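You operate a simulated robot arm through the tools that you are given. There is no shell and no other tool. Be economical: measure what you need, move in short steps, check, and stop when the job is done.

You run a simulated two-armed robot. Do the job below in one go: nothing can be reset, and whatever is moved stays where it is left.

TASK
Take the lid off the raspberry jam jar on the top of the airbrush table and lay it down there.

Only the result counts: the job must be done as asked and must still hold three seconds after the hand-in. Knocking over, shifting, dropping, spilling or breaking anything else fails it. A push-on lid holds only when it is set on centred and level and pressed home; a screw cap is set on level and turned clockwise until tight.

THE ROBOT
Two 7-joint arms with two-finger grippers on one trunk, on a base that drives. Base frame: it is fixed to the floor where the robot stands at the start and does not move with it; the origin is under the middle of the robot, x ahead of it, y to its left, z up; the surface under the hand at the start is at about z = 0.8. Lengths are in m, angles in degrees, forces in N, time in s.
The left shoulder is at the start at [0.06, 0.123, 0.945], the right one opposite. With the tool pointing down near the work surface each hand reaches from about 0.36 to 0.8 m from the robot's upright axis, wherever it stands, measured 20 degrees to its own side. Payload 1.47 kg a hand.
Tool frame (each hand has its own): the origin (TCP) lies between the finger pads and is the grasp point; the fingertips stand 0.016 m ahead of it; z points along the fingers, y is the line along which they close. Largest opening 0.087 m; the body of the gripper starts 0.055 m behind the TCP.
Orientation is told as [roll, pitch, yaw] about the base's x, y, z axes, in that order, counted from this pose: with the fingers straight down and closing along the base's y, the tool's x points along the base's -x, its y along +y and its z along -z.

THE INTERFACE
- The arms move only by the tool jog_arm. It takes "left_series", "right_series" or both (then of equal length, played together; a hand with none holds still); each is a list of rows, each a list of 3 entries, a list of its own where there are three numbers: the shift along the base's x, y, z in units of 25 mm (1.0 is 25 mm), then the turn, a rotation vector about the base's x, y, z in units of 8 degrees (1.0 is 8 degrees), then the closure in counts, from 0 (fully open) to 255 (shut). In form: [[[dx, dy, dz], [rx, ry, rz], grip], ...]. A call has 1 to 12 rows; each row shifts and turns the commanded pose from where the row before left it. A call with a number of a shift or a turn outside -1 to 1 is refused whole. Each row takes 0.2 s and may step no farther than 0.05 m and 8.6 degrees from the row before; otherwise, or with a gripper value out of range, the whole call is refused. Where a pose cannot be reached the arm comes as near as it can. A force on the tool above 40 N (or 10 N above the force at the start of the call, whichever is more), or a blocked arm, ends the call early, and 0.2 s more pass. The fingers move at their own pace (about 0.153 m/s each) and stop on an object; they squeeze with about 28 N. The grip force told is the motor's: it shows also when the fingers shut on nothing. Time passes only in rows, and 0.2 s behind the last, so rows that do not move let the fingers close. The reply holds the time, the measured pose of the TCP, the force on the tool along the base axes, the opening and the grip force, in the units named above and with some noise, with the torque about the TCP (base axes, N m) and any sound that the robot's microphone picked up, and new pictures: "pictures" is both (left out), scene, wrist or none (wrist: the cameras of the hands that moved).
- Cameras (640 x 400 px; columns grow to the right, rows downward): "scene" is now at [0.0868, 0.0083, 1.4956]; the picture's right is [0.09, -1.00, 0.00], its down [-0.77, -0.07, -0.63] and it looks along [0.63, 0.06, -0.78] (base axes); focal length 283 px, centre (320, 200). "left" rides on the left gripper at [0.073, -0.012, -0.09] in its tool frame; the picture's right is [0.16, 0.99, 0.00], its down [-0.72, 0.12, -0.68] and it looks along [-0.67, 0.11, 0.73] (tool axes); focal length 247 px, centre (320, 200). "right" rides on the right gripper at [0.073, 0.012, -0.09] in its tool frame; the picture's right is [-0.16, 0.99, 0.00], its down [-0.72, -0.12, -0.68] and it looks along [-0.67, -0.11, 0.73] (tool axes); focal length 247 px, centre (320, 200). There is no depth. A picture from a camera that has moved, and an enlarged one, comes with that camera's place and axes in the base frame and with its lens.
- lift_body(by): slides the trunk up (or, below 0, down) by that many m; the arms and the scene camera ride with it, the base frame stays. It gives what a move gives, with no picture.
- drive_base(legs): drives the robot by 1 to 6 legs, each [ahead, left, turn to the left] in m, m and degrees, along the robot's own axes; the way and the turn of a leg run together, so that a leg with both is an arc; at most 1.5 m and 180 degrees a leg. The arms and the cameras ride along, it lands a little off, and it stops where it bumps. It gives what a move gives, and a new picture of the scene camera.
- pan_tilt(pan, tilt): turns the head with the scene camera to pan (to the left, within 120 degrees either way) and tilt (down, from -29 to 69), counted from straight ahead of the robot. It gives what a move gives, and a new picture of the scene camera.
- enlarge(camera, box): a new picture of the part [left, top, right, bottom] of that camera's present view, enlarged. It takes no simulated time.
- close_job(): hands the job in; it is judged then, once.

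Work in short steps. Places have to be worked out from the pictures, the camera data and where the tool is seen: move nearer, look again, correct. Check each grasp and each placing, and mend what went wrong. You have 120 turns and 260 pictures in all, those below and enlarged ones among them. Open the grippers and draw the arms clear of the work before you hand the job in, unless the task says otherwise; then end with one line.

The tools are called after "Request:" by a JSON object that holds its "method" and its "body". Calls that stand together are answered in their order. jog_arm: Moves the arms, as the interface text tells. Its arguments: {"type":"object","properties":{"left_series":{"type":"array"},"right_series":{"type":"array"},"pictures":{"type":"string","enum":["both","scene","wrist","none"]}},"required":[]} The other tools are called the same way: lift_body (by) slides the trunk up or down; drive_base (legs) drives the base; pan_tilt (pan, tilt) turns the head that bears the scene camera; enlarge (camera, box) takes an enlarged picture of a part of a camera's view; close_job () hands the job in.

At the start:

```text
t: 0.0
left_tcp_pos: [0.5003, 0.4034, 1.0595]
left_orientation: [-0.1, -0.1, 0.1]
left_ft_force: [0.2, 0.2, 1.3]
left_wrist_torque: [-0.01, -0.01, 0.0]
left_grip_width: 0.0873
left_gripper_force: 0.1
right_tcp_pos: [0.4546, -0.0951, 1.1403]
right_orientation: [0.0, 0.0, -0.1]
right_ft_force: [-1.0, -0.1, 0.3]
right_wrist_torque: [0.01, 0.0, 0.01]
right_grip_width: 0.0871
right_gripper_force: 0.1
trunk travel left (down, up): [-0.1, 0.13]
robot x, y, heading: [0.0009, -0.0021, -0.2]
head pan, tilt: [5.0, 51.0]
```

scene: 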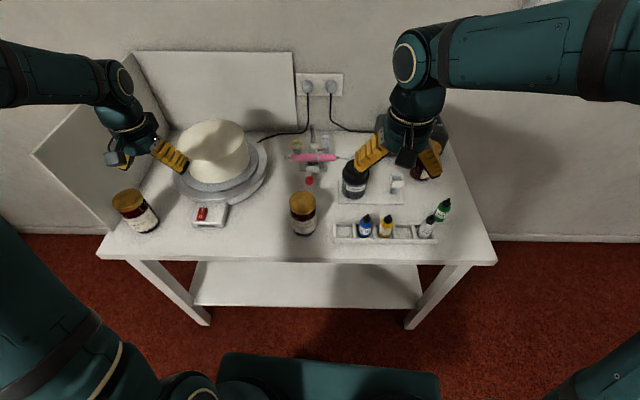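
right: 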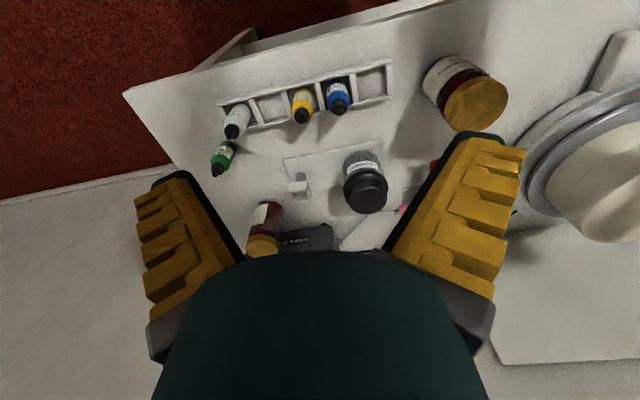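
left: 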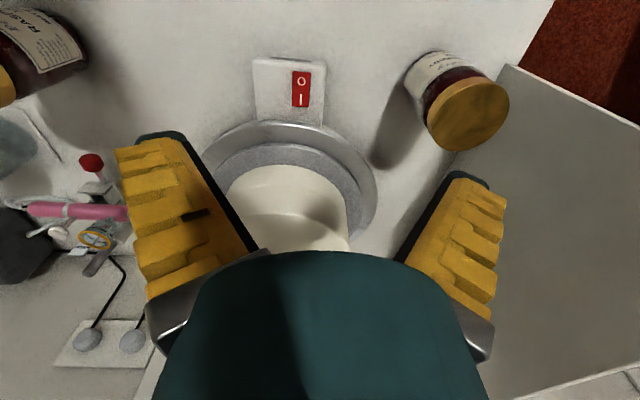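

I see three gold-lidded jars: left, middle, and a small one at the right. I enlarge the views to read the labels.

Request:
{"method": "enlarge", "body": {"camera": "scene", "box": [270, 120, 450, 250]}}

Request:
{"method": "enlarge", "body": {"camera": "left", "box": [0, 0, 120, 110]}}

Request:
{"method": "enlarge", "body": {"camera": "left", "box": [380, 30, 540, 170]}}

Request:
{"method": "enlarge", "body": {"camera": "right", "box": [220, 180, 320, 270]}}

Request:
{"method": "enlarge", "body": {"camera": "scene", "box": [100, 170, 340, 260]}}

```text
3.08 times, centred on (360, 185) of scene
camera zoom: at [0.0868, 0.0083, 1.4956], right [0.09, -1.0, 0.0], down [-0.77, -0.07, -0.63], along [0.63, 0.06, -0.78], focal length 872 px, centre (197, 246)
```

zoom: 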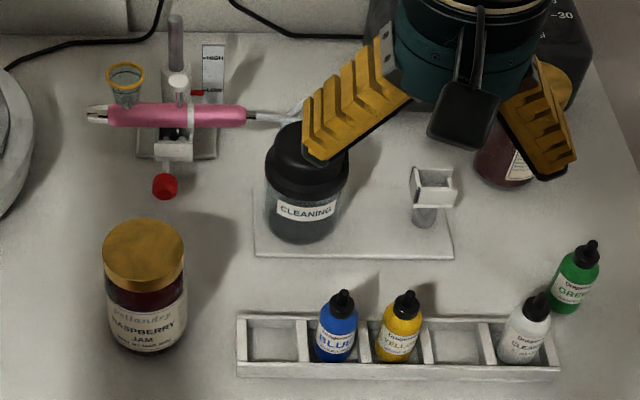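

```text
3.64 times, centred on (60, 55) of left
camera zoom: at [0.4268, 0.3934, 1.1493], right [-0.16, 0.99, 0.0], down [0.72, 0.12, 0.68], along [0.67, 0.11, -0.73], focal length 898 px, centre (1266, 727)
```

zoom: 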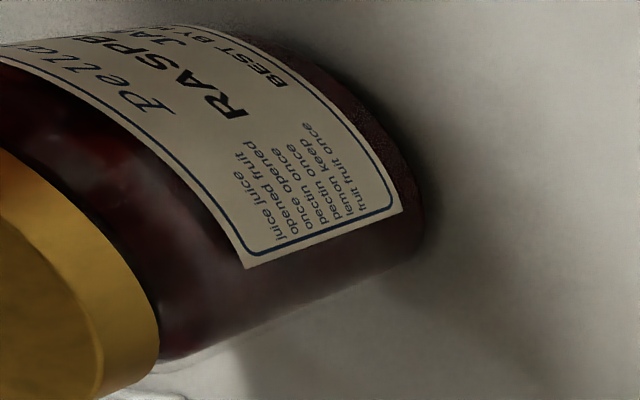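

```text
2.86 times, centred on (460, 100) of left
camera zoom: at [0.4268, 0.3934, 1.1493], right [-0.16, 0.99, 0.0], down [0.72, 0.12, 0.68], along [0.67, 0.11, -0.73], focal length 706 px, centre (-80, 486)
```

zoom: 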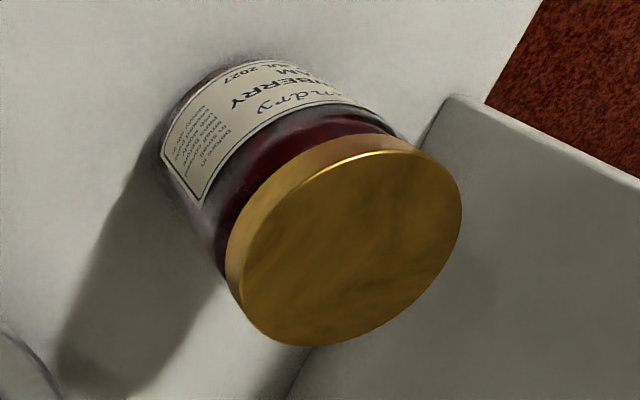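

```text
4.44 times, centred on (270, 225) of right
camera zoom: at [0.3818, -0.0833, 1.2308], right [0.16, 0.99, 0.0], down [0.72, -0.12, 0.68], along [0.67, -0.11, -0.73], focal length 1098 px, centre (542, 89)
```

zoom: 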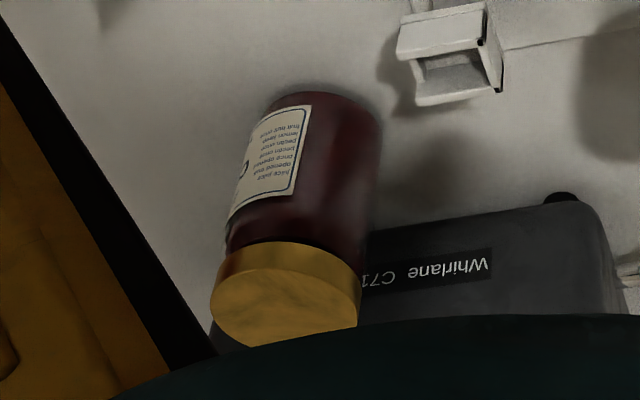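

```text
2.67 times, centred on (220, 215) of scene
camera zoom: at [0.0868, 0.0083, 1.4956], right [0.09, -1.0, 0.0], down [-0.77, -0.07, -0.63], along [0.63, 0.06, -0.78], focal length 756 px, centre (587, 160)
```

zoom: 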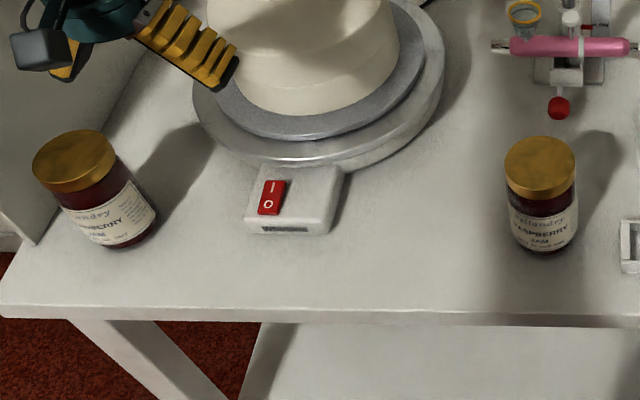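

The middle jar reads RASPBERRY JAM; the left and right jars' labels still need reading.

Request:
{"method": "enlarge", "body": {"camera": "scene", "box": [110, 185, 165, 235]}}

Request:
{"method": "enlarge", "body": {"camera": "left", "box": [410, 40, 480, 90]}}

Request:
{"method": "enlarge", "body": {"camera": "scene", "box": [400, 130, 450, 190]}}

Request:
{"method": "enlarge", "body": {"camera": "scene", "box": [280, 185, 330, 240]}}

```text
8.00 times, centred on (138, 210) of scene
camera zoom: at [0.0868, 0.0083, 1.4956], right [0.09, -1.0, 0.0], down [-0.77, -0.07, -0.63], along [0.63, 0.06, -0.78], focal length 2267 px, centre (1780, 120)
```

zoom: 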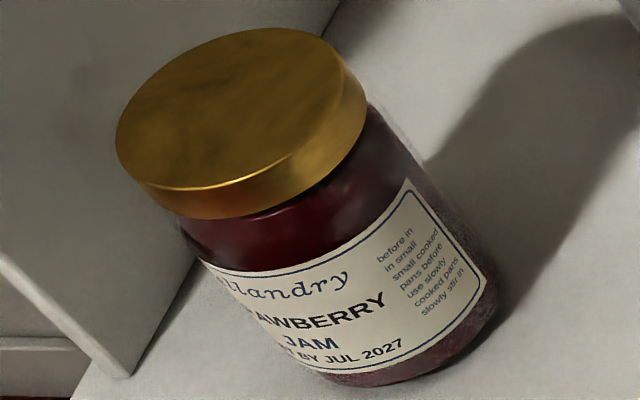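

```text
8.00 times, centred on (445, 65) of left
camera zoom: at [0.4268, 0.3934, 1.1493], right [-0.16, 0.99, 0.0], down [0.72, 0.12, 0.68], along [0.67, 0.11, -0.73], focal length 1976 px, centre (-680, 1280)
```

zoom: 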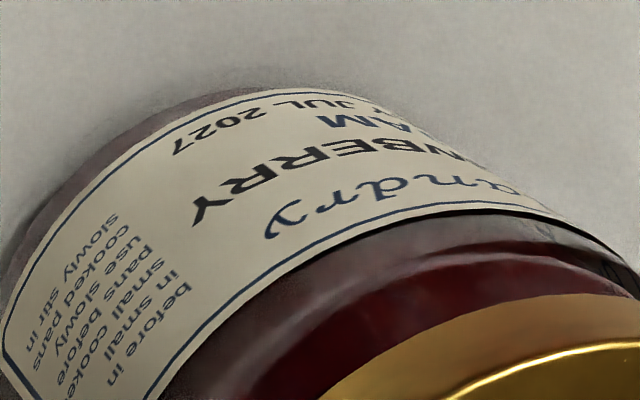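

```text
6.67 times, centred on (425, 160) of scene
camera zoom: at [0.0868, 0.0083, 1.4956], right [0.09, -1.0, 0.0], down [-0.77, -0.07, -0.63], along [0.63, 0.06, -0.78], focal length 1889 px, centre (-380, 467)
```

zoom: 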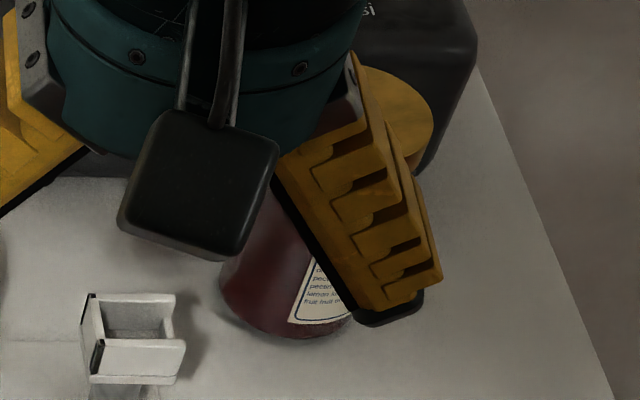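

```text
7.27 times, centred on (305, 212) of scene
camera zoom: at [0.0868, 0.0083, 1.4956], right [0.09, -1.0, 0.0], down [-0.77, -0.07, -0.63], along [0.63, 0.06, -0.78], focal length 2061 px, centre (429, 109)
```

zoom: 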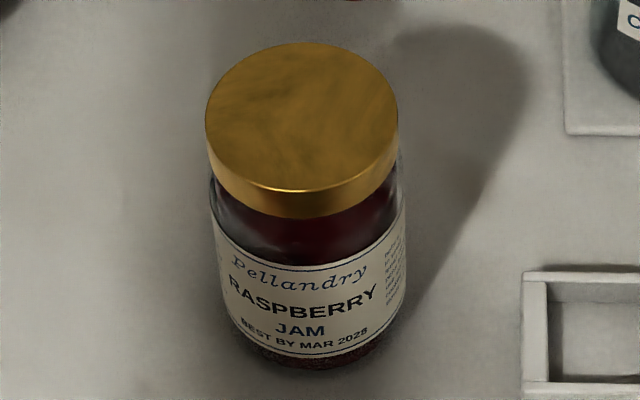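

The left jar is STRAWBERRY and the middle one RASPBERRY at about (0.555, 0.10), lid top z ≈ 0.91 and lid diameter ≈ 0.07. I move the right hand toward it at height, which also uncovers the right jar's label.

Request:
{"method": "jog_arm", "body": {"right_series": [[[0, 1, 0], [0, 0, 0], 0], [[0, 1, 0], [0, 0, 0], 0], [[0, 1, 0], [0, 0, 0], 0], [[0, 1, 0], [0, 0, 0], 0], [[0, 1, 0], [0, 0, 0], 0], [[0, 1, 0], [0, 0, 0], 0], [[0, 1, 0], [0, 0, 0], 0], [[0, 0.8, 0], [0, 0, 0], 0]]}}

```text
t: 1.8
left_tcp_pos: [0.4998, 0.4065, 1.0588]
left_orientation: [-0.1, 0.0, 0.0]
left_ft_force: [0.0, 0.5, -0.3]
left_wrist_torque: [0.02, 0.03, 0.0]
left_grip_width: 0.0868
left_gripper_force: 0.0
right_tcp_pos: [0.4557, 0.0988, 1.141]
right_orientation: [0.0, 0.1, 0.0]
right_ft_force: [0.1, 1.2, 1.7]
right_wrist_torque: [-0.04, 0.06, -0.01]
right_grip_width: 0.087
right_gripper_force: 0.1
trunk travel left (down, up): [-0.1, 0.13]
robot x, y, heading: [0.0002, -0.0023, -0.1]
head pan, tilt: [5.0, 51.0]
camera scene: at [0.087, 0.0088, 1.4956], right [0.09, -1.0, 0.0], down [-0.77, -0.07, -0.63], along [0.63, 0.06, -0.78], focal length 283 px, centre (320, 200)
camera right: at [0.3815, 0.1113, 1.2303], right [0.16, 0.99, 0.0], down [0.72, -0.12, 0.68], along [0.67, -0.11, -0.73], focal length 247 px, centre (320, 200)
```

scene: 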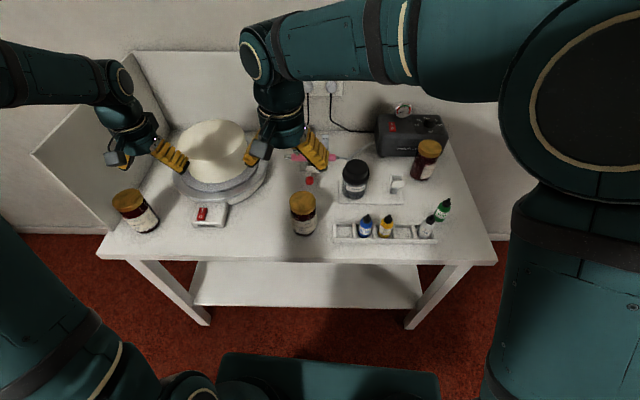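
right: 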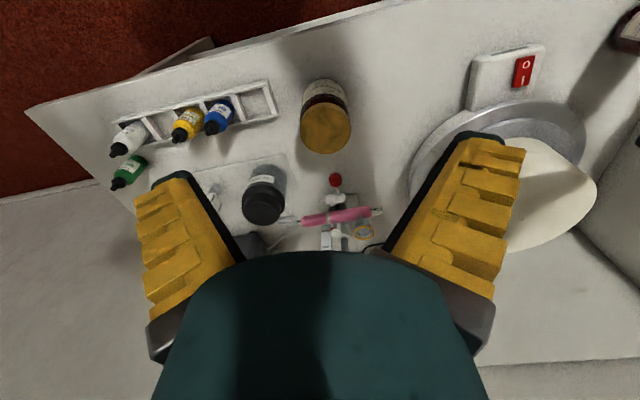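

The right jar is now uncovered; I read it.

Request:
{"method": "enlarge", "body": {"camera": "scene", "box": [400, 135, 450, 185]}}

Request:
{"method": "enlarge", "body": {"camera": "right", "box": [280, 60, 370, 170]}}

```text
8.00 times, centred on (425, 160) of scene
camera zoom: at [0.087, 0.0088, 1.4956], right [0.09, -1.0, 0.0], down [-0.77, -0.07, -0.63], along [0.63, 0.06, -0.78], focal length 2267 px, centre (-520, 520)
```

zoom: 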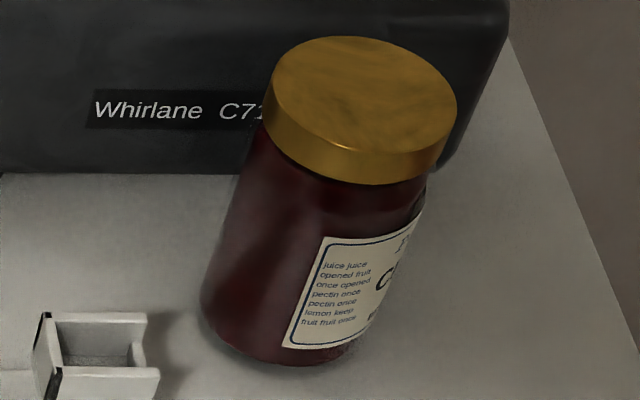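

```text
3.64 times, centred on (325, 115) of right
camera zoom: at [0.3815, 0.1113, 1.2303], right [0.16, 0.99, 0.0], down [0.72, -0.12, 0.68], along [0.67, -0.11, -0.73], focal length 898 px, centre (302, 509)
```

zoom: 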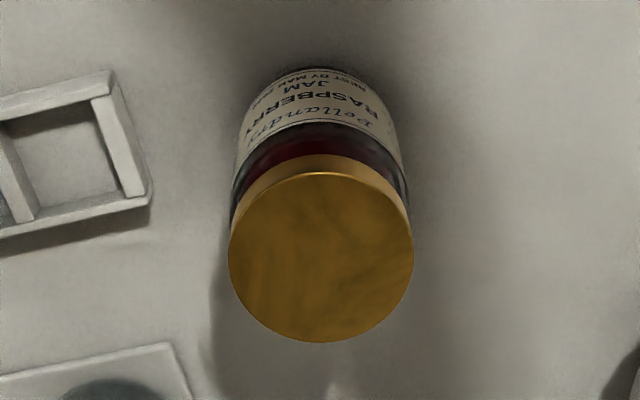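

The right jar's label starts with "C", so the middle jar is the target. I'll hold its body with the left hand (diagonal, tilted) and open the lid with the right. First I rotate the left hand's pitch and move the right hand off a bit.

Request:
{"method": "jog_arm", "body": {"left_series": [[[0, 0, 0], [0, -0.94, 0], 0], [[0, 0, 0], [0, -0.94, 0], 0], [[0, 0, 0], [0, -0.94, 0], 0], [[0, 0, 0], [0, -0.94, 0], 0], [[0, 0, 0], [0, -0.94, 0], 0], [[0, 0, 0], [0, -0.94, 0], 0], [[0, 0, 0], [0, -0.94, 0], 0], [[0, 0, 0], [0, -0.94, 0], 0]], "right_series": [[[0.5, -0.5, 0], [0, 0, 0], 0], [[0.5, -0.5, 0], [0, 0, 0], 0], [[0.5, -0.5, 0], [0, 0, 0], 0], [[0.5, -0.5, 0], [0, 0, 0], 0], [[0.5, -0.5, 0], [0, 0, 0], 0], [[0.5, -0.5, 0], [0, 0, 0], 0], [[0.4, -0.2, 0], [0, 0, 0], 0], [[0, 0, 0], [0, 0, 0], 0]]}}

```text
t: 3.6
left_tcp_pos: [0.5007, 0.4019, 1.0604]
left_orientation: [0.2, -60.4, -0.5]
left_ft_force: [-4.9, 8.6, -2.2]
left_wrist_torque: [-0.33, -0.33, -0.59]
left_grip_width: 0.0871
left_gripper_force: 0.0
left hand out of reach, approached as far as the arm can: row 7
right_tcp_pos: [0.5387, 0.0187, 1.1421]
right_orientation: [0.1, -0.1, 0.0]
right_ft_force: [0.8, -1.7, 0.4]
right_wrist_torque: [0.11, 0.05, -0.03]
right_grip_width: 0.0873
right_gripper_force: 0.0
trunk travel left (down, up): [-0.1, 0.13]
robot x, y, heading: [0.0044, -0.001, 0.2]
head pan, tilt: [5.0, 51.0]
camera scene: at [0.0853, 0.0071, 1.4958], right [0.09, -1.0, 0.0], down [-0.77, -0.07, -0.63], along [0.63, 0.06, -0.78], focal length 283 px, centre (320, 200)
camera right: at [0.4668, 0.0302, 1.2312], right [0.16, 0.99, 0.0], down [0.72, -0.12, 0.68], along [0.67, -0.11, -0.73], focal length 247 px, centre (320, 200)
camera left: at [0.387, 0.3906, 1.0419], right [-0.07, 0.99, -0.14], down [-0.23, 0.12, 0.97], along [0.97, 0.1, 0.22], focal length 247 px, centre (320, 200)
```

scene: 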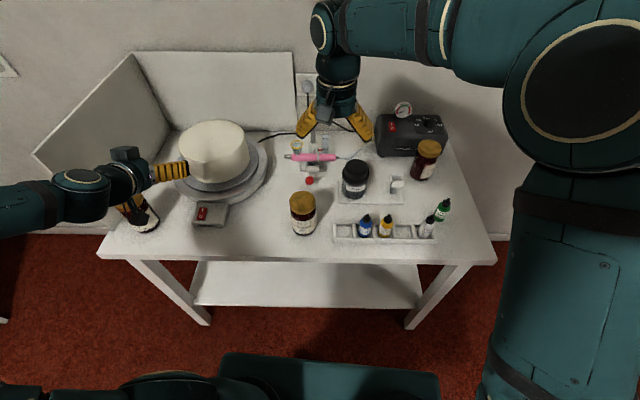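
right: 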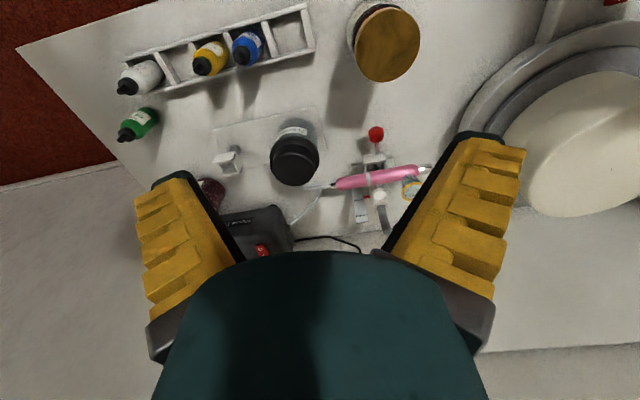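
left: 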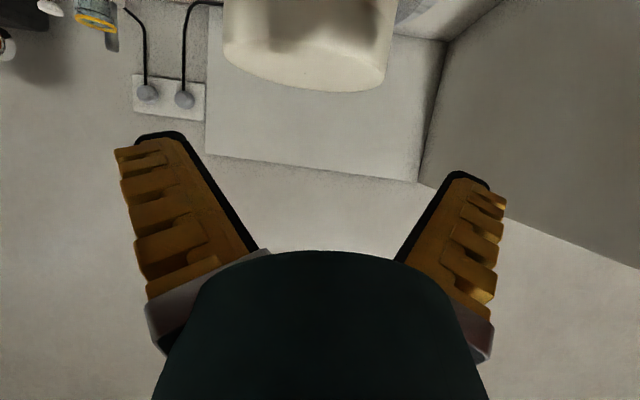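

The left hand reached the 60° tilt. Lid estimate is now about (0.537, 0.094, z≈0.92–0.93). I yaw the left hand by −45° and bring it diagonally behind the jar, still high.

Request:
{"method": "jog_arm", "body": {"left_series": [[[-0.3, -0.9, 0], [0, 0, -0.94], 0], [[-0.3, -0.9, 0], [0, 0, -0.94], 0], [[-0.3, -0.9, 0], [0, 0, -0.94], 0], [[-0.3, -0.9, 0], [0, 0, -0.94], 0], [[-0.3, -0.9, -0.3], [0, 0, -0.94], 0], [[-0.3, -0.9, -0.3], [0, 0, -0.94], 0], [[-0.3, -0.9, -0.3], [0, 0, 0], 0], [[0, -0.9, -0.3], [0, 0, 0], 0]]}}

```text
t: 5.4
left_tcp_pos: [0.4483, 0.2256, 1.0308]
left_orientation: [-0.1, -60.3, -45.1]
left_ft_force: [-0.8, -1.0, 0.1]
left_wrist_torque: [0.01, -0.01, -0.01]
left_grip_width: 0.087
left_gripper_force: 0.0
right_tcp_pos: [0.5422, 0.0197, 1.1405]
right_orientation: [0.1, -0.1, 0.0]
right_ft_force: [-0.2, 0.0, -0.6]
right_wrist_torque: [0.03, -0.02, -0.03]
right_grip_width: 0.0872
right_gripper_force: 0.0
trunk travel left (down, up): [-0.1, 0.13]
robot x, y, heading: [0.002, 0.0032, -0.3]
head pan, tilt: [5.0, 51.0]
camera scene: at [0.0875, 0.0081, 1.4955], right [0.09, -1.0, 0.0], down [-0.77, -0.07, -0.63], along [0.63, 0.06, -0.78], focal length 283 px, centre (320, 200)
camera left: at [0.3589, 0.2973, 1.0129], right [0.64, 0.75, -0.14], down [-0.08, 0.24, 0.97], along [0.76, -0.61, 0.22], focal length 247 px, centre (320, 200)
```

scene: 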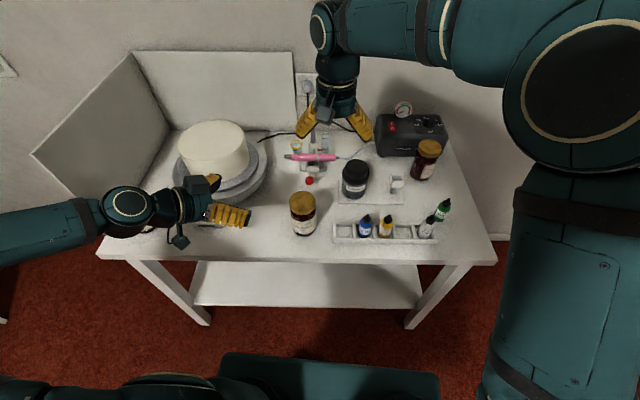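
left: 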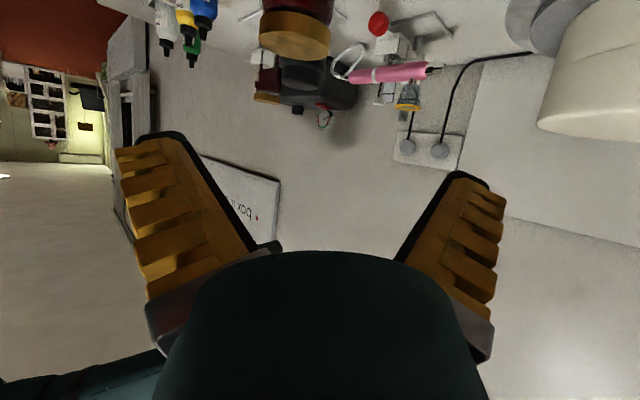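

Three-way triangulation puts the lid top at (0.541, 0.094, 0.919). I lower the left hand to a pre-grasp 0.11 m behind the jar body at z≈0.865.

Request:
{"method": "jog_arm", "body": {"left_series": [[[0.09, -0.31, -0.95], [0, 0, 0], 0], [[0.09, -0.31, -0.95], [0, 0, 0], 0], [[0.09, -0.31, -0.95], [0, 0, 0], 0], [[0.09, -0.31, -0.95], [0, 0, 0], 0], [[0.09, -0.31, -0.95], [0, 0, 0], 0], [[0.09, -0.31, -0.95], [0, 0, 0], 0], [[0.06, -0.31, -0.95], [0, 0, 0], 0], [[0, 0, 0], [0, 0, 0], 0]]}}

```text
t: 7.2
left_tcp_pos: [0.4626, 0.17, 0.8624]
left_orientation: [0.1, -60.2, -45.2]
left_ft_force: [-0.4, -0.3, 0.0]
left_wrist_torque: [-0.01, 0.01, 0.0]
left_grip_width: 0.0872
left_gripper_force: 0.0
right_tcp_pos: [0.541, 0.0176, 1.1415]
right_orientation: [0.0, -0.1, 0.0]
right_ft_force: [-0.2, 0.6, -0.5]
right_wrist_torque: [-0.02, 0.02, 0.02]
right_grip_width: 0.0871
right_gripper_force: 0.0
trunk travel left (down, up): [-0.1, 0.13]
robot x, y, heading: [0.0001, -0.0011, 0.1]
head pan, tilt: [5.0, 51.0]
camera scene: at [0.0866, 0.0082, 1.4956], right [0.09, -1.0, 0.0], down [-0.77, -0.07, -0.63], along [0.63, 0.06, -0.78], focal length 283 px, centre (320, 200)
camera left: at [0.3735, 0.2421, 0.8449], right [0.64, 0.75, -0.14], down [-0.08, 0.24, 0.97], along [0.76, -0.61, 0.22], focal length 247 px, centre (320, 200)
```

scene: 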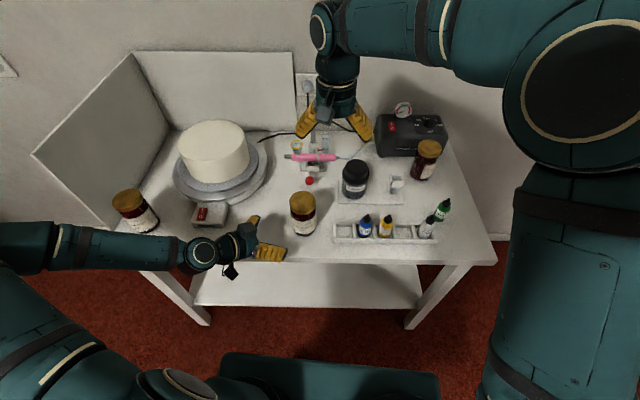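
left: 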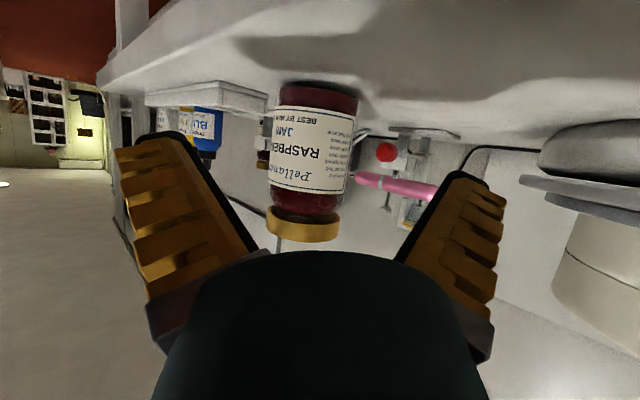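

The left camera shows the jar centred between the fingers (x+y matches within ~3 mm); the table is about z 0.805 and the lid spans about 0.898–0.919. I advance most of the way, down slightly to z 0.855.

Request:
{"method": "jog_arm", "body": {"left_series": [[[0.6, -0.6, -0.1], [0, 0, 0], 0], [[0.6, -0.6, -0.1], [0, 0, 0], 0], [[0.6, -0.6, -0.1], [0, 0, 0], 0], [[0.6, -0.6, 0], [0, 0, 0], 0], [[0, 0, 0], [0, 0, 0], 0]]}}

```text
t: 8.4
left_tcp_pos: [0.523, 0.1126, 0.8561]
left_orientation: [0.0, -60.2, -45.2]
left_ft_force: [0.7, -0.6, 0.2]
left_wrist_torque: [-0.03, -0.04, 0.01]
left_grip_width: 0.0873
left_gripper_force: 0.0
right_tcp_pos: [0.5393, 0.0192, 1.141]
right_orientation: [-0.1, 0.0, -0.2]
right_ft_force: [-0.5, -0.3, 0.1]
right_wrist_torque: [-0.02, 0.0, 0.0]
right_grip_width: 0.0873
right_gripper_force: 0.1
trunk travel left (down, up): [-0.1, 0.13]
robot x, y, heading: [0.0003, -0.0003, 0.1]
head pan, tilt: [5.0, 51.0]
camera scene: at [0.0866, 0.0085, 1.4956], right [0.09, -1.0, 0.0], down [-0.77, -0.07, -0.63], along [0.63, 0.06, -0.78], focal length 283 px, centre (320, 200)
camera left: at [0.4341, 0.1838, 0.8374], right [0.64, 0.75, -0.14], down [-0.08, 0.24, 0.97], along [0.76, -0.61, 0.22], focal length 247 px, centre (320, 200)
```

scene: 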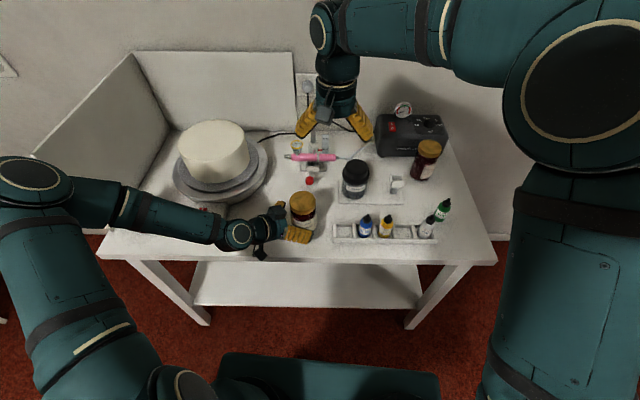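
left: 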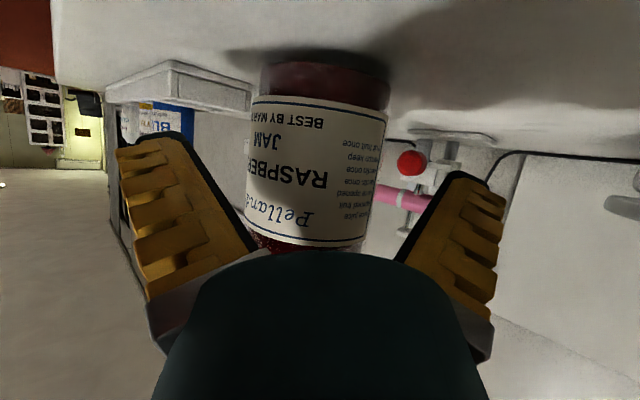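

The jar sits about 4 mm to one side of centre; I shift for that and advance about 12 mm more, then look before closing.

Request:
{"method": "jog_arm", "body": {"left_series": [[[0.15, -0.27, 0], [0, 0, 0], 0], [[0.15, -0.27, 0], [0, 0, 0], 0], [[0, 0, 0], [0, 0, 0], 0]]}}

Request:
{"method": "enlarge", "body": {"camera": "scene", "box": [200, 170, 360, 270]}}

```text
t: 9.2
left_tcp_pos: [0.5293, 0.0967, 0.8542]
left_orientation: [0.0, -60.1, -45.1]
left_ft_force: [-0.5, 0.4, -0.1]
left_wrist_torque: [-0.02, 0.02, 0.01]
left_grip_width: 0.0868
left_gripper_force: 0.0
right_tcp_pos: [0.5413, 0.0196, 1.14]
right_orientation: [0.0, 0.1, 0.0]
right_ft_force: [0.6, 0.9, 0.6]
right_wrist_torque: [-0.04, -0.01, -0.03]
right_grip_width: 0.087
right_gripper_force: 0.0
trunk travel left (down, up): [-0.1, 0.13]
robot x, y, heading: [-0.003, -0.004, -0.1]
head pan, tilt: [5.0, 51.0]
camera scene: at [0.0868, 0.0084, 1.4956], right [0.09, -1.0, 0.0], down [-0.77, -0.07, -0.63], along [0.63, 0.06, -0.78], focal length 283 px, centre (320, 200)
camera left: at [0.4411, 0.1697, 0.8365], right [0.64, 0.75, -0.14], down [-0.08, 0.24, 0.97], along [0.76, -0.61, 0.22], focal length 247 px, centre (320, 200)
```

scene: 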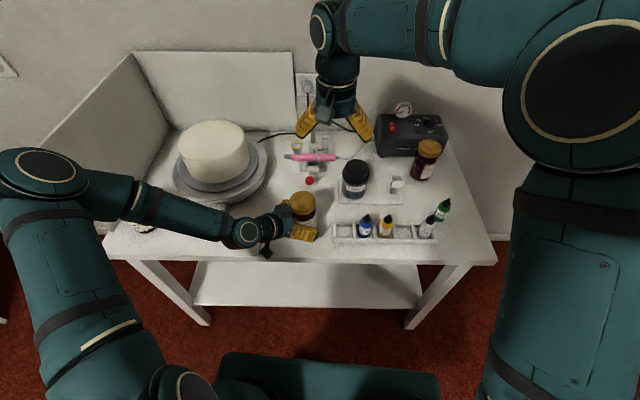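
left: 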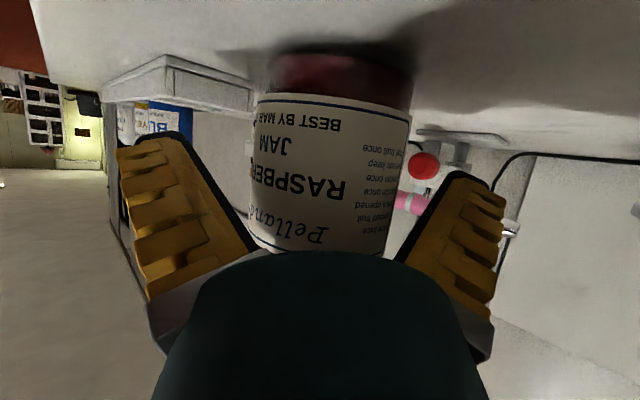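

```text
4.00 times, centred on (280, 220) of scene
camera zoom: at [0.0868, 0.0084, 1.4956], right [0.09, -1.0, 0.0], down [-0.77, -0.07, -0.63], along [0.63, 0.06, -0.78], focal length 1134 px, centre (480, 120)
```

zoom: 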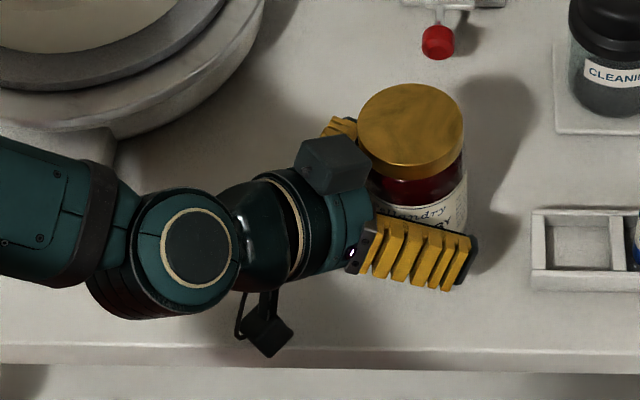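

The jar now sits within the pads, about 2 mm off centre the other way. I correct that and close the left gripper.

Request:
{"method": "jog_arm", "body": {"left_series": [[[0.06, 0.07, 0], [0, 0, 0], 0], [[0, 0, 0], [0, 0, 120], 0]], "pictures": "none"}}

```text
refused: 120 is not a number from -1 to 1
```

I put the closure in the wrong slot and the call was refused; I correct the format.

Request:
{"method": "jog_arm", "body": {"left_series": [[[0.06, 0.07, 0], [0, 0, 0], 0], [[0, 0, 0], [0, 0, 0], 40], [[0, 0, 0], [0, 0, 0], 80], [[0, 0, 0], [0, 0, 0], 255], [[0, 0, 0], [0, 0, 0], 255]]}}

Request:
{"method": "enlarge", "body": {"camera": "scene", "box": [220, 170, 340, 250]}}

```text
t: 10.4
left_tcp_pos: [0.5316, 0.099, 0.8561]
left_orientation: [0.0, -60.2, -45.1]
left_ft_force: [0.6, 2.4, 1.2]
left_wrist_torque: [0.31, -0.17, 0.06]
left_grip_width: 0.0642
left_gripper_force: 27.7
right_tcp_pos: [0.54, 0.0199, 1.141]
right_orientation: [0.1, -0.1, 0.0]
right_ft_force: [0.8, 0.0, 0.1]
right_wrist_torque: [0.02, -0.01, 0.0]
right_grip_width: 0.0868
right_gripper_force: 0.1
trunk travel left (down, up): [-0.1, 0.13]
robot x, y, heading: [0.0001, -0.0011, -0.1]
head pan, tilt: [5.0, 51.0]
camera scene: at [0.0868, 0.0085, 1.4956], right [0.09, -1.0, 0.0], down [-0.77, -0.07, -0.63], along [0.63, 0.06, -0.78], focal length 283 px, centre (320, 200)
camera left: at [0.4424, 0.1711, 0.8371], right [0.64, 0.75, -0.14], down [-0.08, 0.24, 0.97], along [0.76, -0.61, 0.22], focal length 247 px, centre (320, 200)
```

scene: 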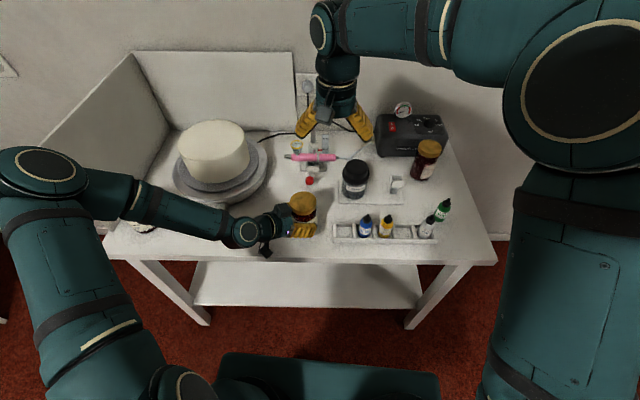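
left: 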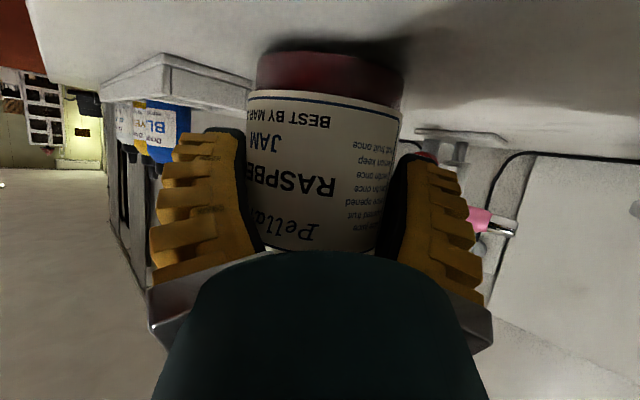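

```text
5.00 times, centred on (280, 210) of scene
camera zoom: at [0.0868, 0.0085, 1.4956], right [0.09, -1.0, 0.0], down [-0.77, -0.07, -0.63], along [0.63, 0.06, -0.78], focal length 1417 px, centre (520, 150)
```

zoom: 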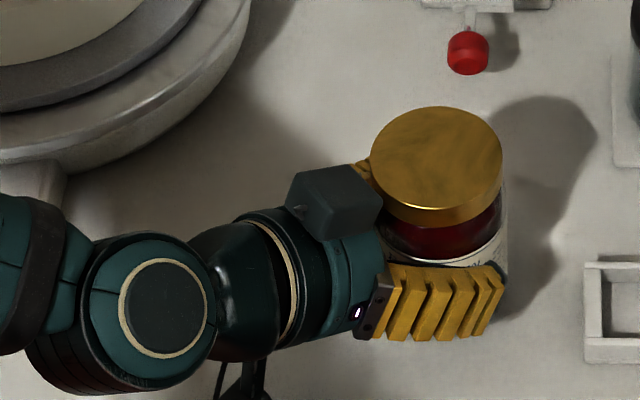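

Left grip is solid at 0.064 m; the lid centre computes to (0.537, 0.094), top z≈0.92. I bring the right hand above it and yaw to about −75°, so counter-clockwise turning stays clear of the left hand.

Request:
{"method": "jog_arm", "body": {"right_series": [[[0, 0.3, 0], [0, 0, -0.94], 0], [[0, 0.3, 0], [0, 0, -0.94], 0], [[0, 0.3, 0], [0, 0, -0.94], 0], [[0, 0.3, 0], [0, 0, -0.94], 0], [[0, 0.3, 0], [0, 0, -0.94], 0], [[0, 0.3, 0], [0, 0, -0.94], 0], [[0, 0.3, 0], [0, 0, -0.94], 0], [[0, 0.3, 0], [0, 0, -0.94], 0], [[0, 0.3, 0], [0, 0, -0.94], 0], [[-0.1, 0.26, 0], [0, 0, -0.94], 0], [[0, 0, 0], [0, 0, 0], 0]]}}

```text
t: 12.8
left_tcp_pos: [0.5311, 0.098, 0.8564]
left_orientation: [0.0, -60.2, -45.1]
left_ft_force: [-1.9, 0.5, 1.1]
left_wrist_torque: [0.12, 0.03, 0.09]
left_grip_width: 0.0639
left_gripper_force: 28.3
right_tcp_pos: [0.538, 0.0942, 1.1405]
right_orientation: [0.0, 0.0, -75.3]
right_ft_force: [0.8, 0.0, 0.2]
right_wrist_torque: [0.02, -0.01, 0.01]
right_grip_width: 0.0872
right_gripper_force: 0.1
trunk travel left (down, up): [-0.1, 0.13]
robot x, y, heading: [0.0026, 0.0035, 0.1]
head pan, tilt: [5.0, 51.0]
camera scene: at [0.0866, 0.0084, 1.4956], right [0.09, -1.0, 0.0], down [-0.77, -0.07, -0.63], along [0.63, 0.06, -0.78], focal length 283 px, centre (320, 200)
camera right: at [0.5298, 0.1679, 1.2308], right [1.0, 0.1, 0.0], down [0.07, -0.73, 0.68], along [0.07, -0.68, -0.73], focal length 247 px, centre (320, 200)
```

scene: 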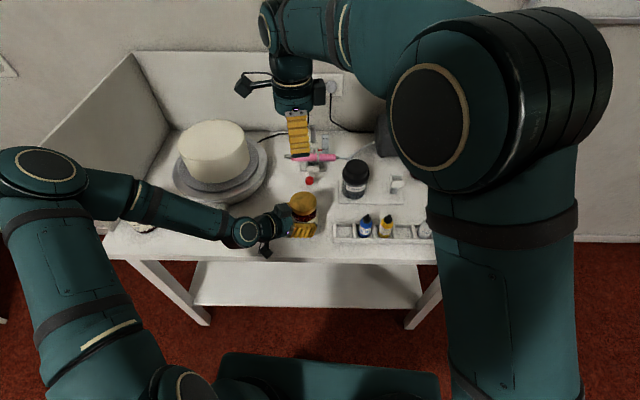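
right: 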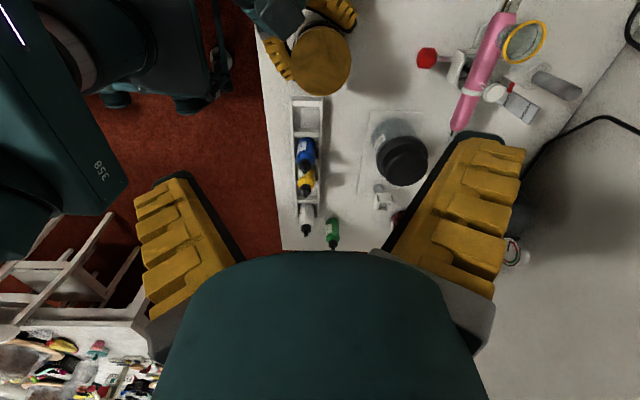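

The right camera's ray confirms the lid at (0.537, 0.094). I descend to z≈0.99 and look.

Request:
{"method": "jog_arm", "body": {"right_series": [[[0, 0, -1], [0, 0, 0], 0], [[0, 0, -1], [0, 0, 0], 0], [[0, 0, -1], [0, 0, 0], 0], [[0, 0, -1], [0, 0, 0], 0], [[0, 0, -1], [0, 0, 0], 0], [[0, 0, -1], [0, 0, 0], 0], [[0, 0, 0], [0, 0, 0], 0]]}}

Request:
{"method": "enlarge", "body": {"camera": "scene", "box": [220, 150, 360, 250]}}

```text
t: 14.4
left_tcp_pos: [0.5313, 0.0981, 0.8546]
left_orientation: [0.0, -60.3, -45.2]
left_ft_force: [-1.5, 1.0, 0.6]
left_wrist_torque: [0.12, -0.02, 0.06]
left_grip_width: 0.0634
left_gripper_force: 28.1
right_tcp_pos: [0.5389, 0.0946, 0.9905]
right_orientation: [0.0, 0.0, -75.3]
right_ft_force: [0.8, 0.2, 0.6]
right_wrist_torque: [0.01, 0.01, 0.01]
right_grip_width: 0.0868
right_gripper_force: 0.1
trunk travel left (down, up): [-0.1, 0.13]
robot x, y, heading: [0.0057, -0.0014, -0.0]
head pan, tilt: [5.0, 51.0]
camera scene: at [0.0867, 0.0083, 1.4956], right [0.09, -1.0, 0.0], down [-0.77, -0.07, -0.63], along [0.63, 0.06, -0.78], focal length 283 px, centre (320, 200)
camera right: at [0.5311, 0.1672, 1.0805], right [1.0, 0.1, 0.0], down [0.07, -0.73, 0.68], along [0.07, -0.68, -0.73], focal length 247 px, centre (320, 200)
```

scene: 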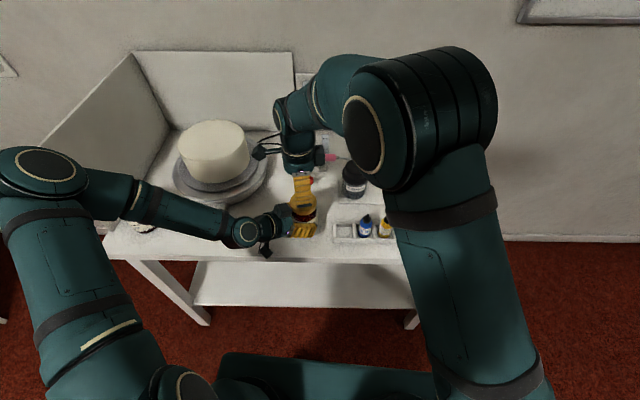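
right: 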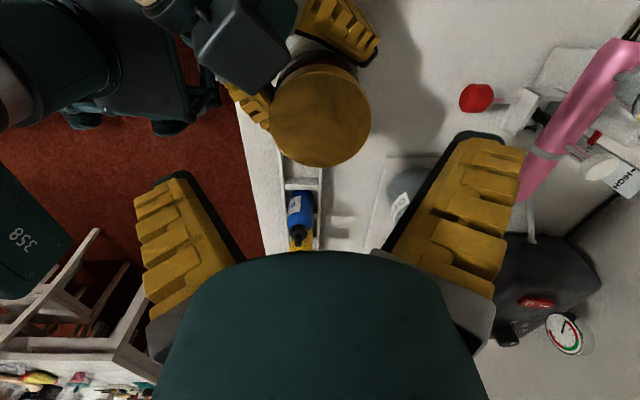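

```text
4.00 times, centred on (290, 200) of scene
camera zoom: at [0.0867, 0.0083, 1.4956], right [0.09, -1.0, 0.0], down [-0.77, -0.07, -0.63], along [0.63, 0.06, -0.78], focal length 1134 px, centre (440, 200)
```

zoom: 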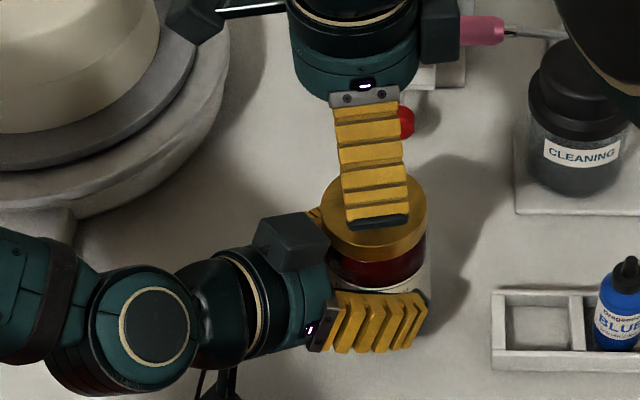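

Lid ray gives (0.539, 0.098); the fingers straddle it with ~10 mm margin each side and clear the left hand. I nudge +2 mm y and descend to z≈0.915.

Request:
{"method": "jog_arm", "body": {"right_series": [[[0, 0.1, -1], [0, 0, 0], 0], [[0, 0, -0.8], [0, 0, 0], 0], [[0, 0, -0.6], [0, 0, 0], 0], [[0, 0, -0.4], [0, 0, 0], 0], [[0, 0, -0.2], [0, 0, 0], 0], [[0, 0, 0], [0, 0, 0], 0]]}}

Request:
{"method": "enlarge", "body": {"camera": "scene", "box": [240, 160, 360, 250]}}

```text
t: 15.8
left_tcp_pos: [0.5315, 0.0996, 0.8559]
left_orientation: [-0.1, -60.2, -45.1]
left_ft_force: [-0.8, 1.7, 0.5]
left_wrist_torque: [0.09, -0.05, 0.05]
left_grip_width: 0.0631
left_gripper_force: 28.2
right_tcp_pos: [0.5373, 0.0961, 0.9156]
right_orientation: [0.0, 0.0, -75.3]
right_ft_force: [0.3, 0.7, 0.2]
right_wrist_torque: [-0.02, 0.0, 0.01]
right_grip_width: 0.0871
right_gripper_force: 0.0
trunk travel left (down, up): [-0.1, 0.13]
robot x, y, heading: [-0.0015, -0.0012, 0.1]
head pan, tilt: [5.0, 51.0]
camera scene: at [0.0866, 0.0084, 1.4956], right [0.09, -1.0, 0.0], down [-0.77, -0.07, -0.63], along [0.63, 0.06, -0.78], focal length 283 px, centre (320, 200)
camera right: at [0.5299, 0.17, 1.0054], right [0.99, 0.1, 0.0], down [0.07, -0.73, 0.68], along [0.07, -0.68, -0.73], focal length 247 px, centre (320, 200)
```

scene: 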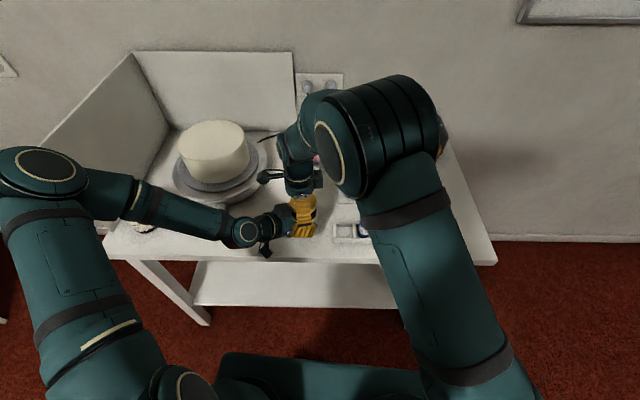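
right: 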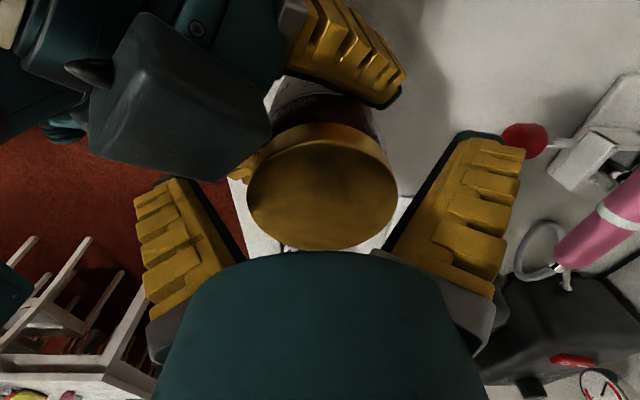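

```text
4.44 times, centred on (300, 205) of scene
camera zoom: at [0.0866, 0.0084, 1.4956], right [0.09, -1.0, 0.0], down [-0.77, -0.07, -0.63], along [0.63, 0.06, -0.78], focal length 1260 px, centre (409, 178)
```

zoom: 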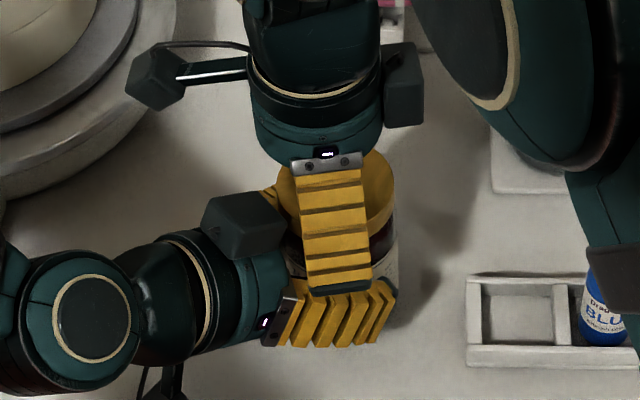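

The lid sits centred between the right fingers. I close on it.

Request:
{"method": "jog_arm", "body": {"right_series": [[[0, 0, 0], [0, 0, 0], 40], [[0, 0, 0], [0, 0, 0], 255], [[0, 0, 0], [0, 0, 0], 255]], "pictures": "wrist"}}

```text
t: 16.6
left_tcp_pos: [0.5302, 0.0998, 0.8556]
left_orientation: [0.0, -60.2, -45.1]
left_ft_force: [-1.2, 1.7, 2.0]
left_wrist_torque: [-0.05, -0.09, 0.08]
left_grip_width: 0.0633
left_gripper_force: 28.0
right_tcp_pos: [0.5375, 0.0965, 0.9157]
right_orientation: [0.0, 0.0, -75.2]
right_ft_force: [-0.4, -0.7, -3.1]
right_wrist_torque: [0.25, 0.01, -0.02]
right_grip_width: 0.0663
right_gripper_force: 28.0
trunk travel left (down, up): [-0.1, 0.13]
robot x, y, heading: [-0.0038, 0.0018, -0.2]
head pan, tilt: [5.0, 51.0]
camera right: at [0.5299, 0.1699, 1.0052], right [0.99, 0.1, 0.0], down [0.07, -0.73, 0.68], along [0.07, -0.68, -0.73], focal length 247 px, centre (320, 200)
```

right: 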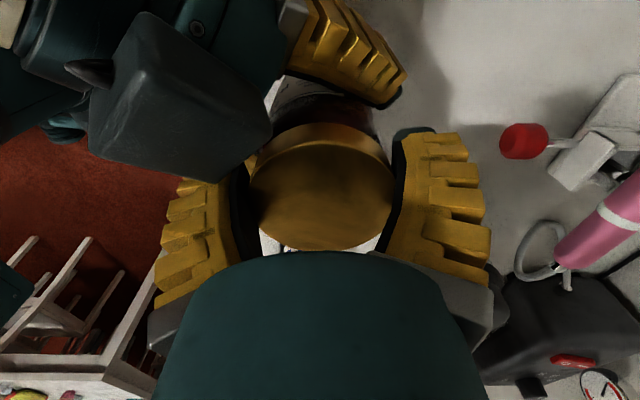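

Lid gripped at 0.066 m. I turn it counter-clockwise ~22° and watch the torque and sound.

Request:
{"method": "jog_arm", "body": {"right_series": [[[0, 0, 0], [0, 0, 0.7], 255], [[0, 0, 0], [0, 0, 0.7], 255], [[0, 0, 0], [0, 0, 0.7], 255], [[0, 0, 0], [0, 0, 0.7], 255]], "pictures": "wrist"}}

```text
t: 17.6
left_tcp_pos: [0.5321, 0.0996, 0.856]
left_orientation: [0.2, -60.1, -45.1]
left_ft_force: [4.8, 7.0, 4.7]
left_wrist_torque: [-0.12, 0.2, 0.23]
left_grip_width: 0.062
left_gripper_force: 28.3
right_tcp_pos: [0.5364, 0.0954, 0.9154]
right_orientation: [-0.1, -0.1, -52.6]
right_ft_force: [-7.4, -6.6, -3.7]
right_wrist_torque: [-0.11, 0.18, -0.08]
right_grip_width: 0.0669
right_gripper_force: 28.4
trunk travel left (down, up): [-0.1, 0.13]
robot x, y, heading: [0.0007, -0.0008, 0.0]
head pan, tilt: [5.0, 51.0]
camera right: at [0.5024, 0.1609, 1.0056], right [0.88, 0.47, 0.0], down [0.35, -0.64, 0.68], along [0.32, -0.6, -0.73], focal length 247 px, centre (320, 200)
```

right: 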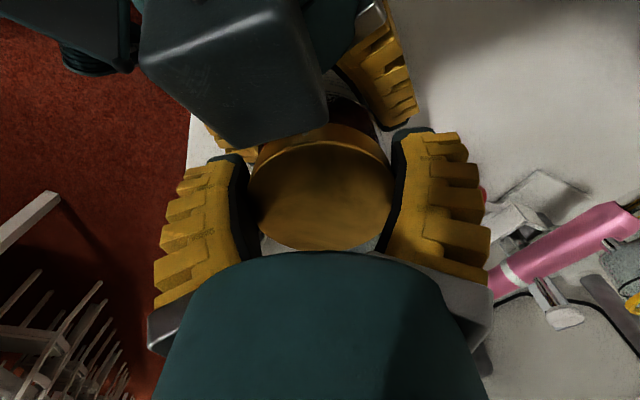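

Little resisting torque; I check the left camera to see whether the jar itself turned.

Request:
{"method": "enlarge", "body": {"camera": "left", "box": [140, 20, 500, 260]}}

```text
1.67 times, centred on (320, 140) of left
camera zoom: at [0.4428, 0.1715, 0.8372], right [0.64, 0.75, -0.14], down [-0.08, 0.24, 0.97], along [0.76, -0.61, 0.22], focal length 412 px, centre (320, 300)
```

zoom: 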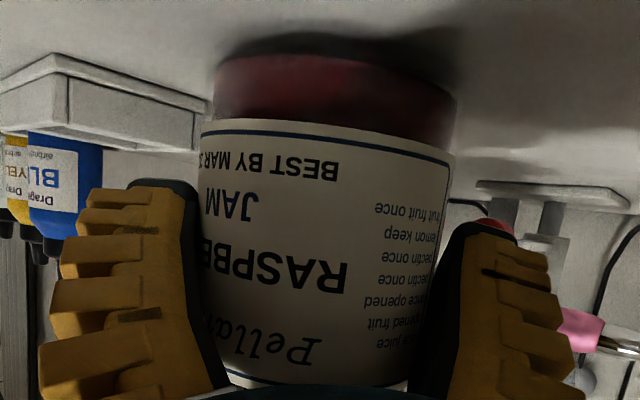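

The label didn't move, so the jar held and the lid turned. I continue counter-clockwise to about yaw −15°.

Request:
{"method": "jog_arm", "body": {"right_series": [[[0, 0, 0], [0, 0, 0.7], 255], [[0, 0, 0.01], [0, 0, 0.7], 255], [[0, 0, 0], [0, 0, 0.7], 255], [[0, 0, 0.01], [0, 0, 0.7], 255], [[0, 0, 0], [0, 0, 0.7], 255], [[0, 0, 0.01], [0, 0, 0.7], 255]], "pictures": "both"}}

Request:
{"method": "enlarge", "body": {"camera": "left", "box": [140, 20, 500, 260]}}

```text
t: 19.0
left_tcp_pos: [0.5316, 0.1019, 0.8556]
left_orientation: [0.2, -60.2, -45.0]
left_ft_force: [12.9, 24.7, 4.9]
left_wrist_torque: [-0.09, -0.02, 0.5]
left_grip_width: 0.0616
left_gripper_force: 28.1
right_tcp_pos: [0.536, 0.0954, 0.9171]
right_orientation: [-0.1, -0.1, -19.1]
right_ft_force: [-11.1, -20.3, 4.8]
right_wrist_torque: [-0.28, 0.27, -0.23]
right_grip_width: 0.0667
right_gripper_force: 28.5
trunk travel left (down, up): [-0.1, 0.13]
robot x, y, heading: [0.0005, -0.0026, -0.1]
head pan, tilt: [5.0, 51.0]
camera scene: at [0.0863, 0.0087, 1.4957], right [0.09, -1.0, 0.0], down [-0.77, -0.07, -0.63], along [0.63, 0.06, -0.78], focal length 283 px, centre (320, 200)
camera right: at [0.4717, 0.1313, 1.0067], right [0.47, 0.88, 0.0], down [0.65, -0.35, 0.68], along [0.6, -0.32, -0.73], focal length 247 px, centre (320, 200)
```

scene: 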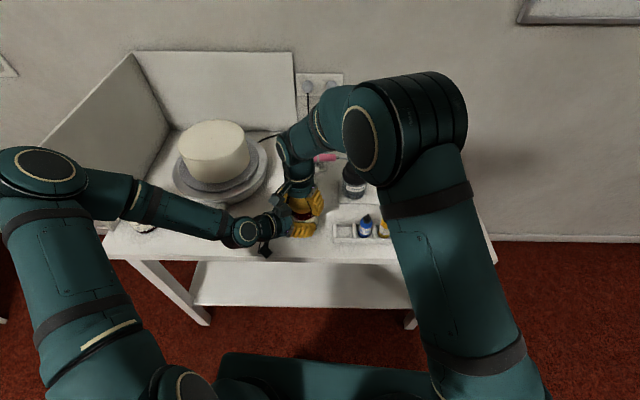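
right: 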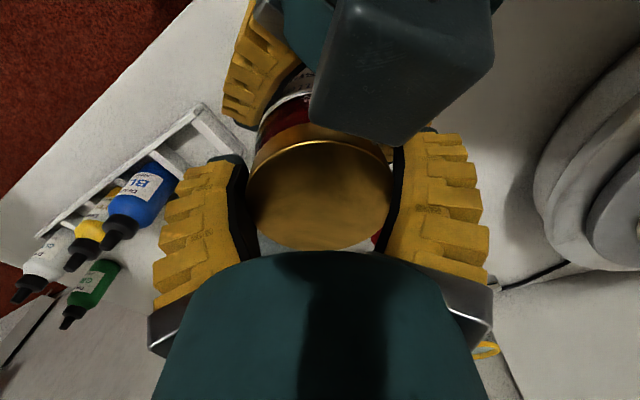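

```text
1.67 times, centred on (320, 140) of left
camera zoom: at [0.4431, 0.1727, 0.8371], right [0.64, 0.76, -0.13], down [-0.08, 0.24, 0.97], along [0.76, -0.61, 0.22], focal length 412 px, centre (320, 300)
```

zoom: 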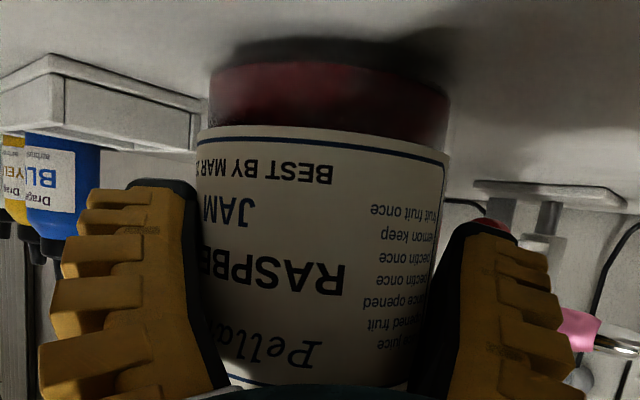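

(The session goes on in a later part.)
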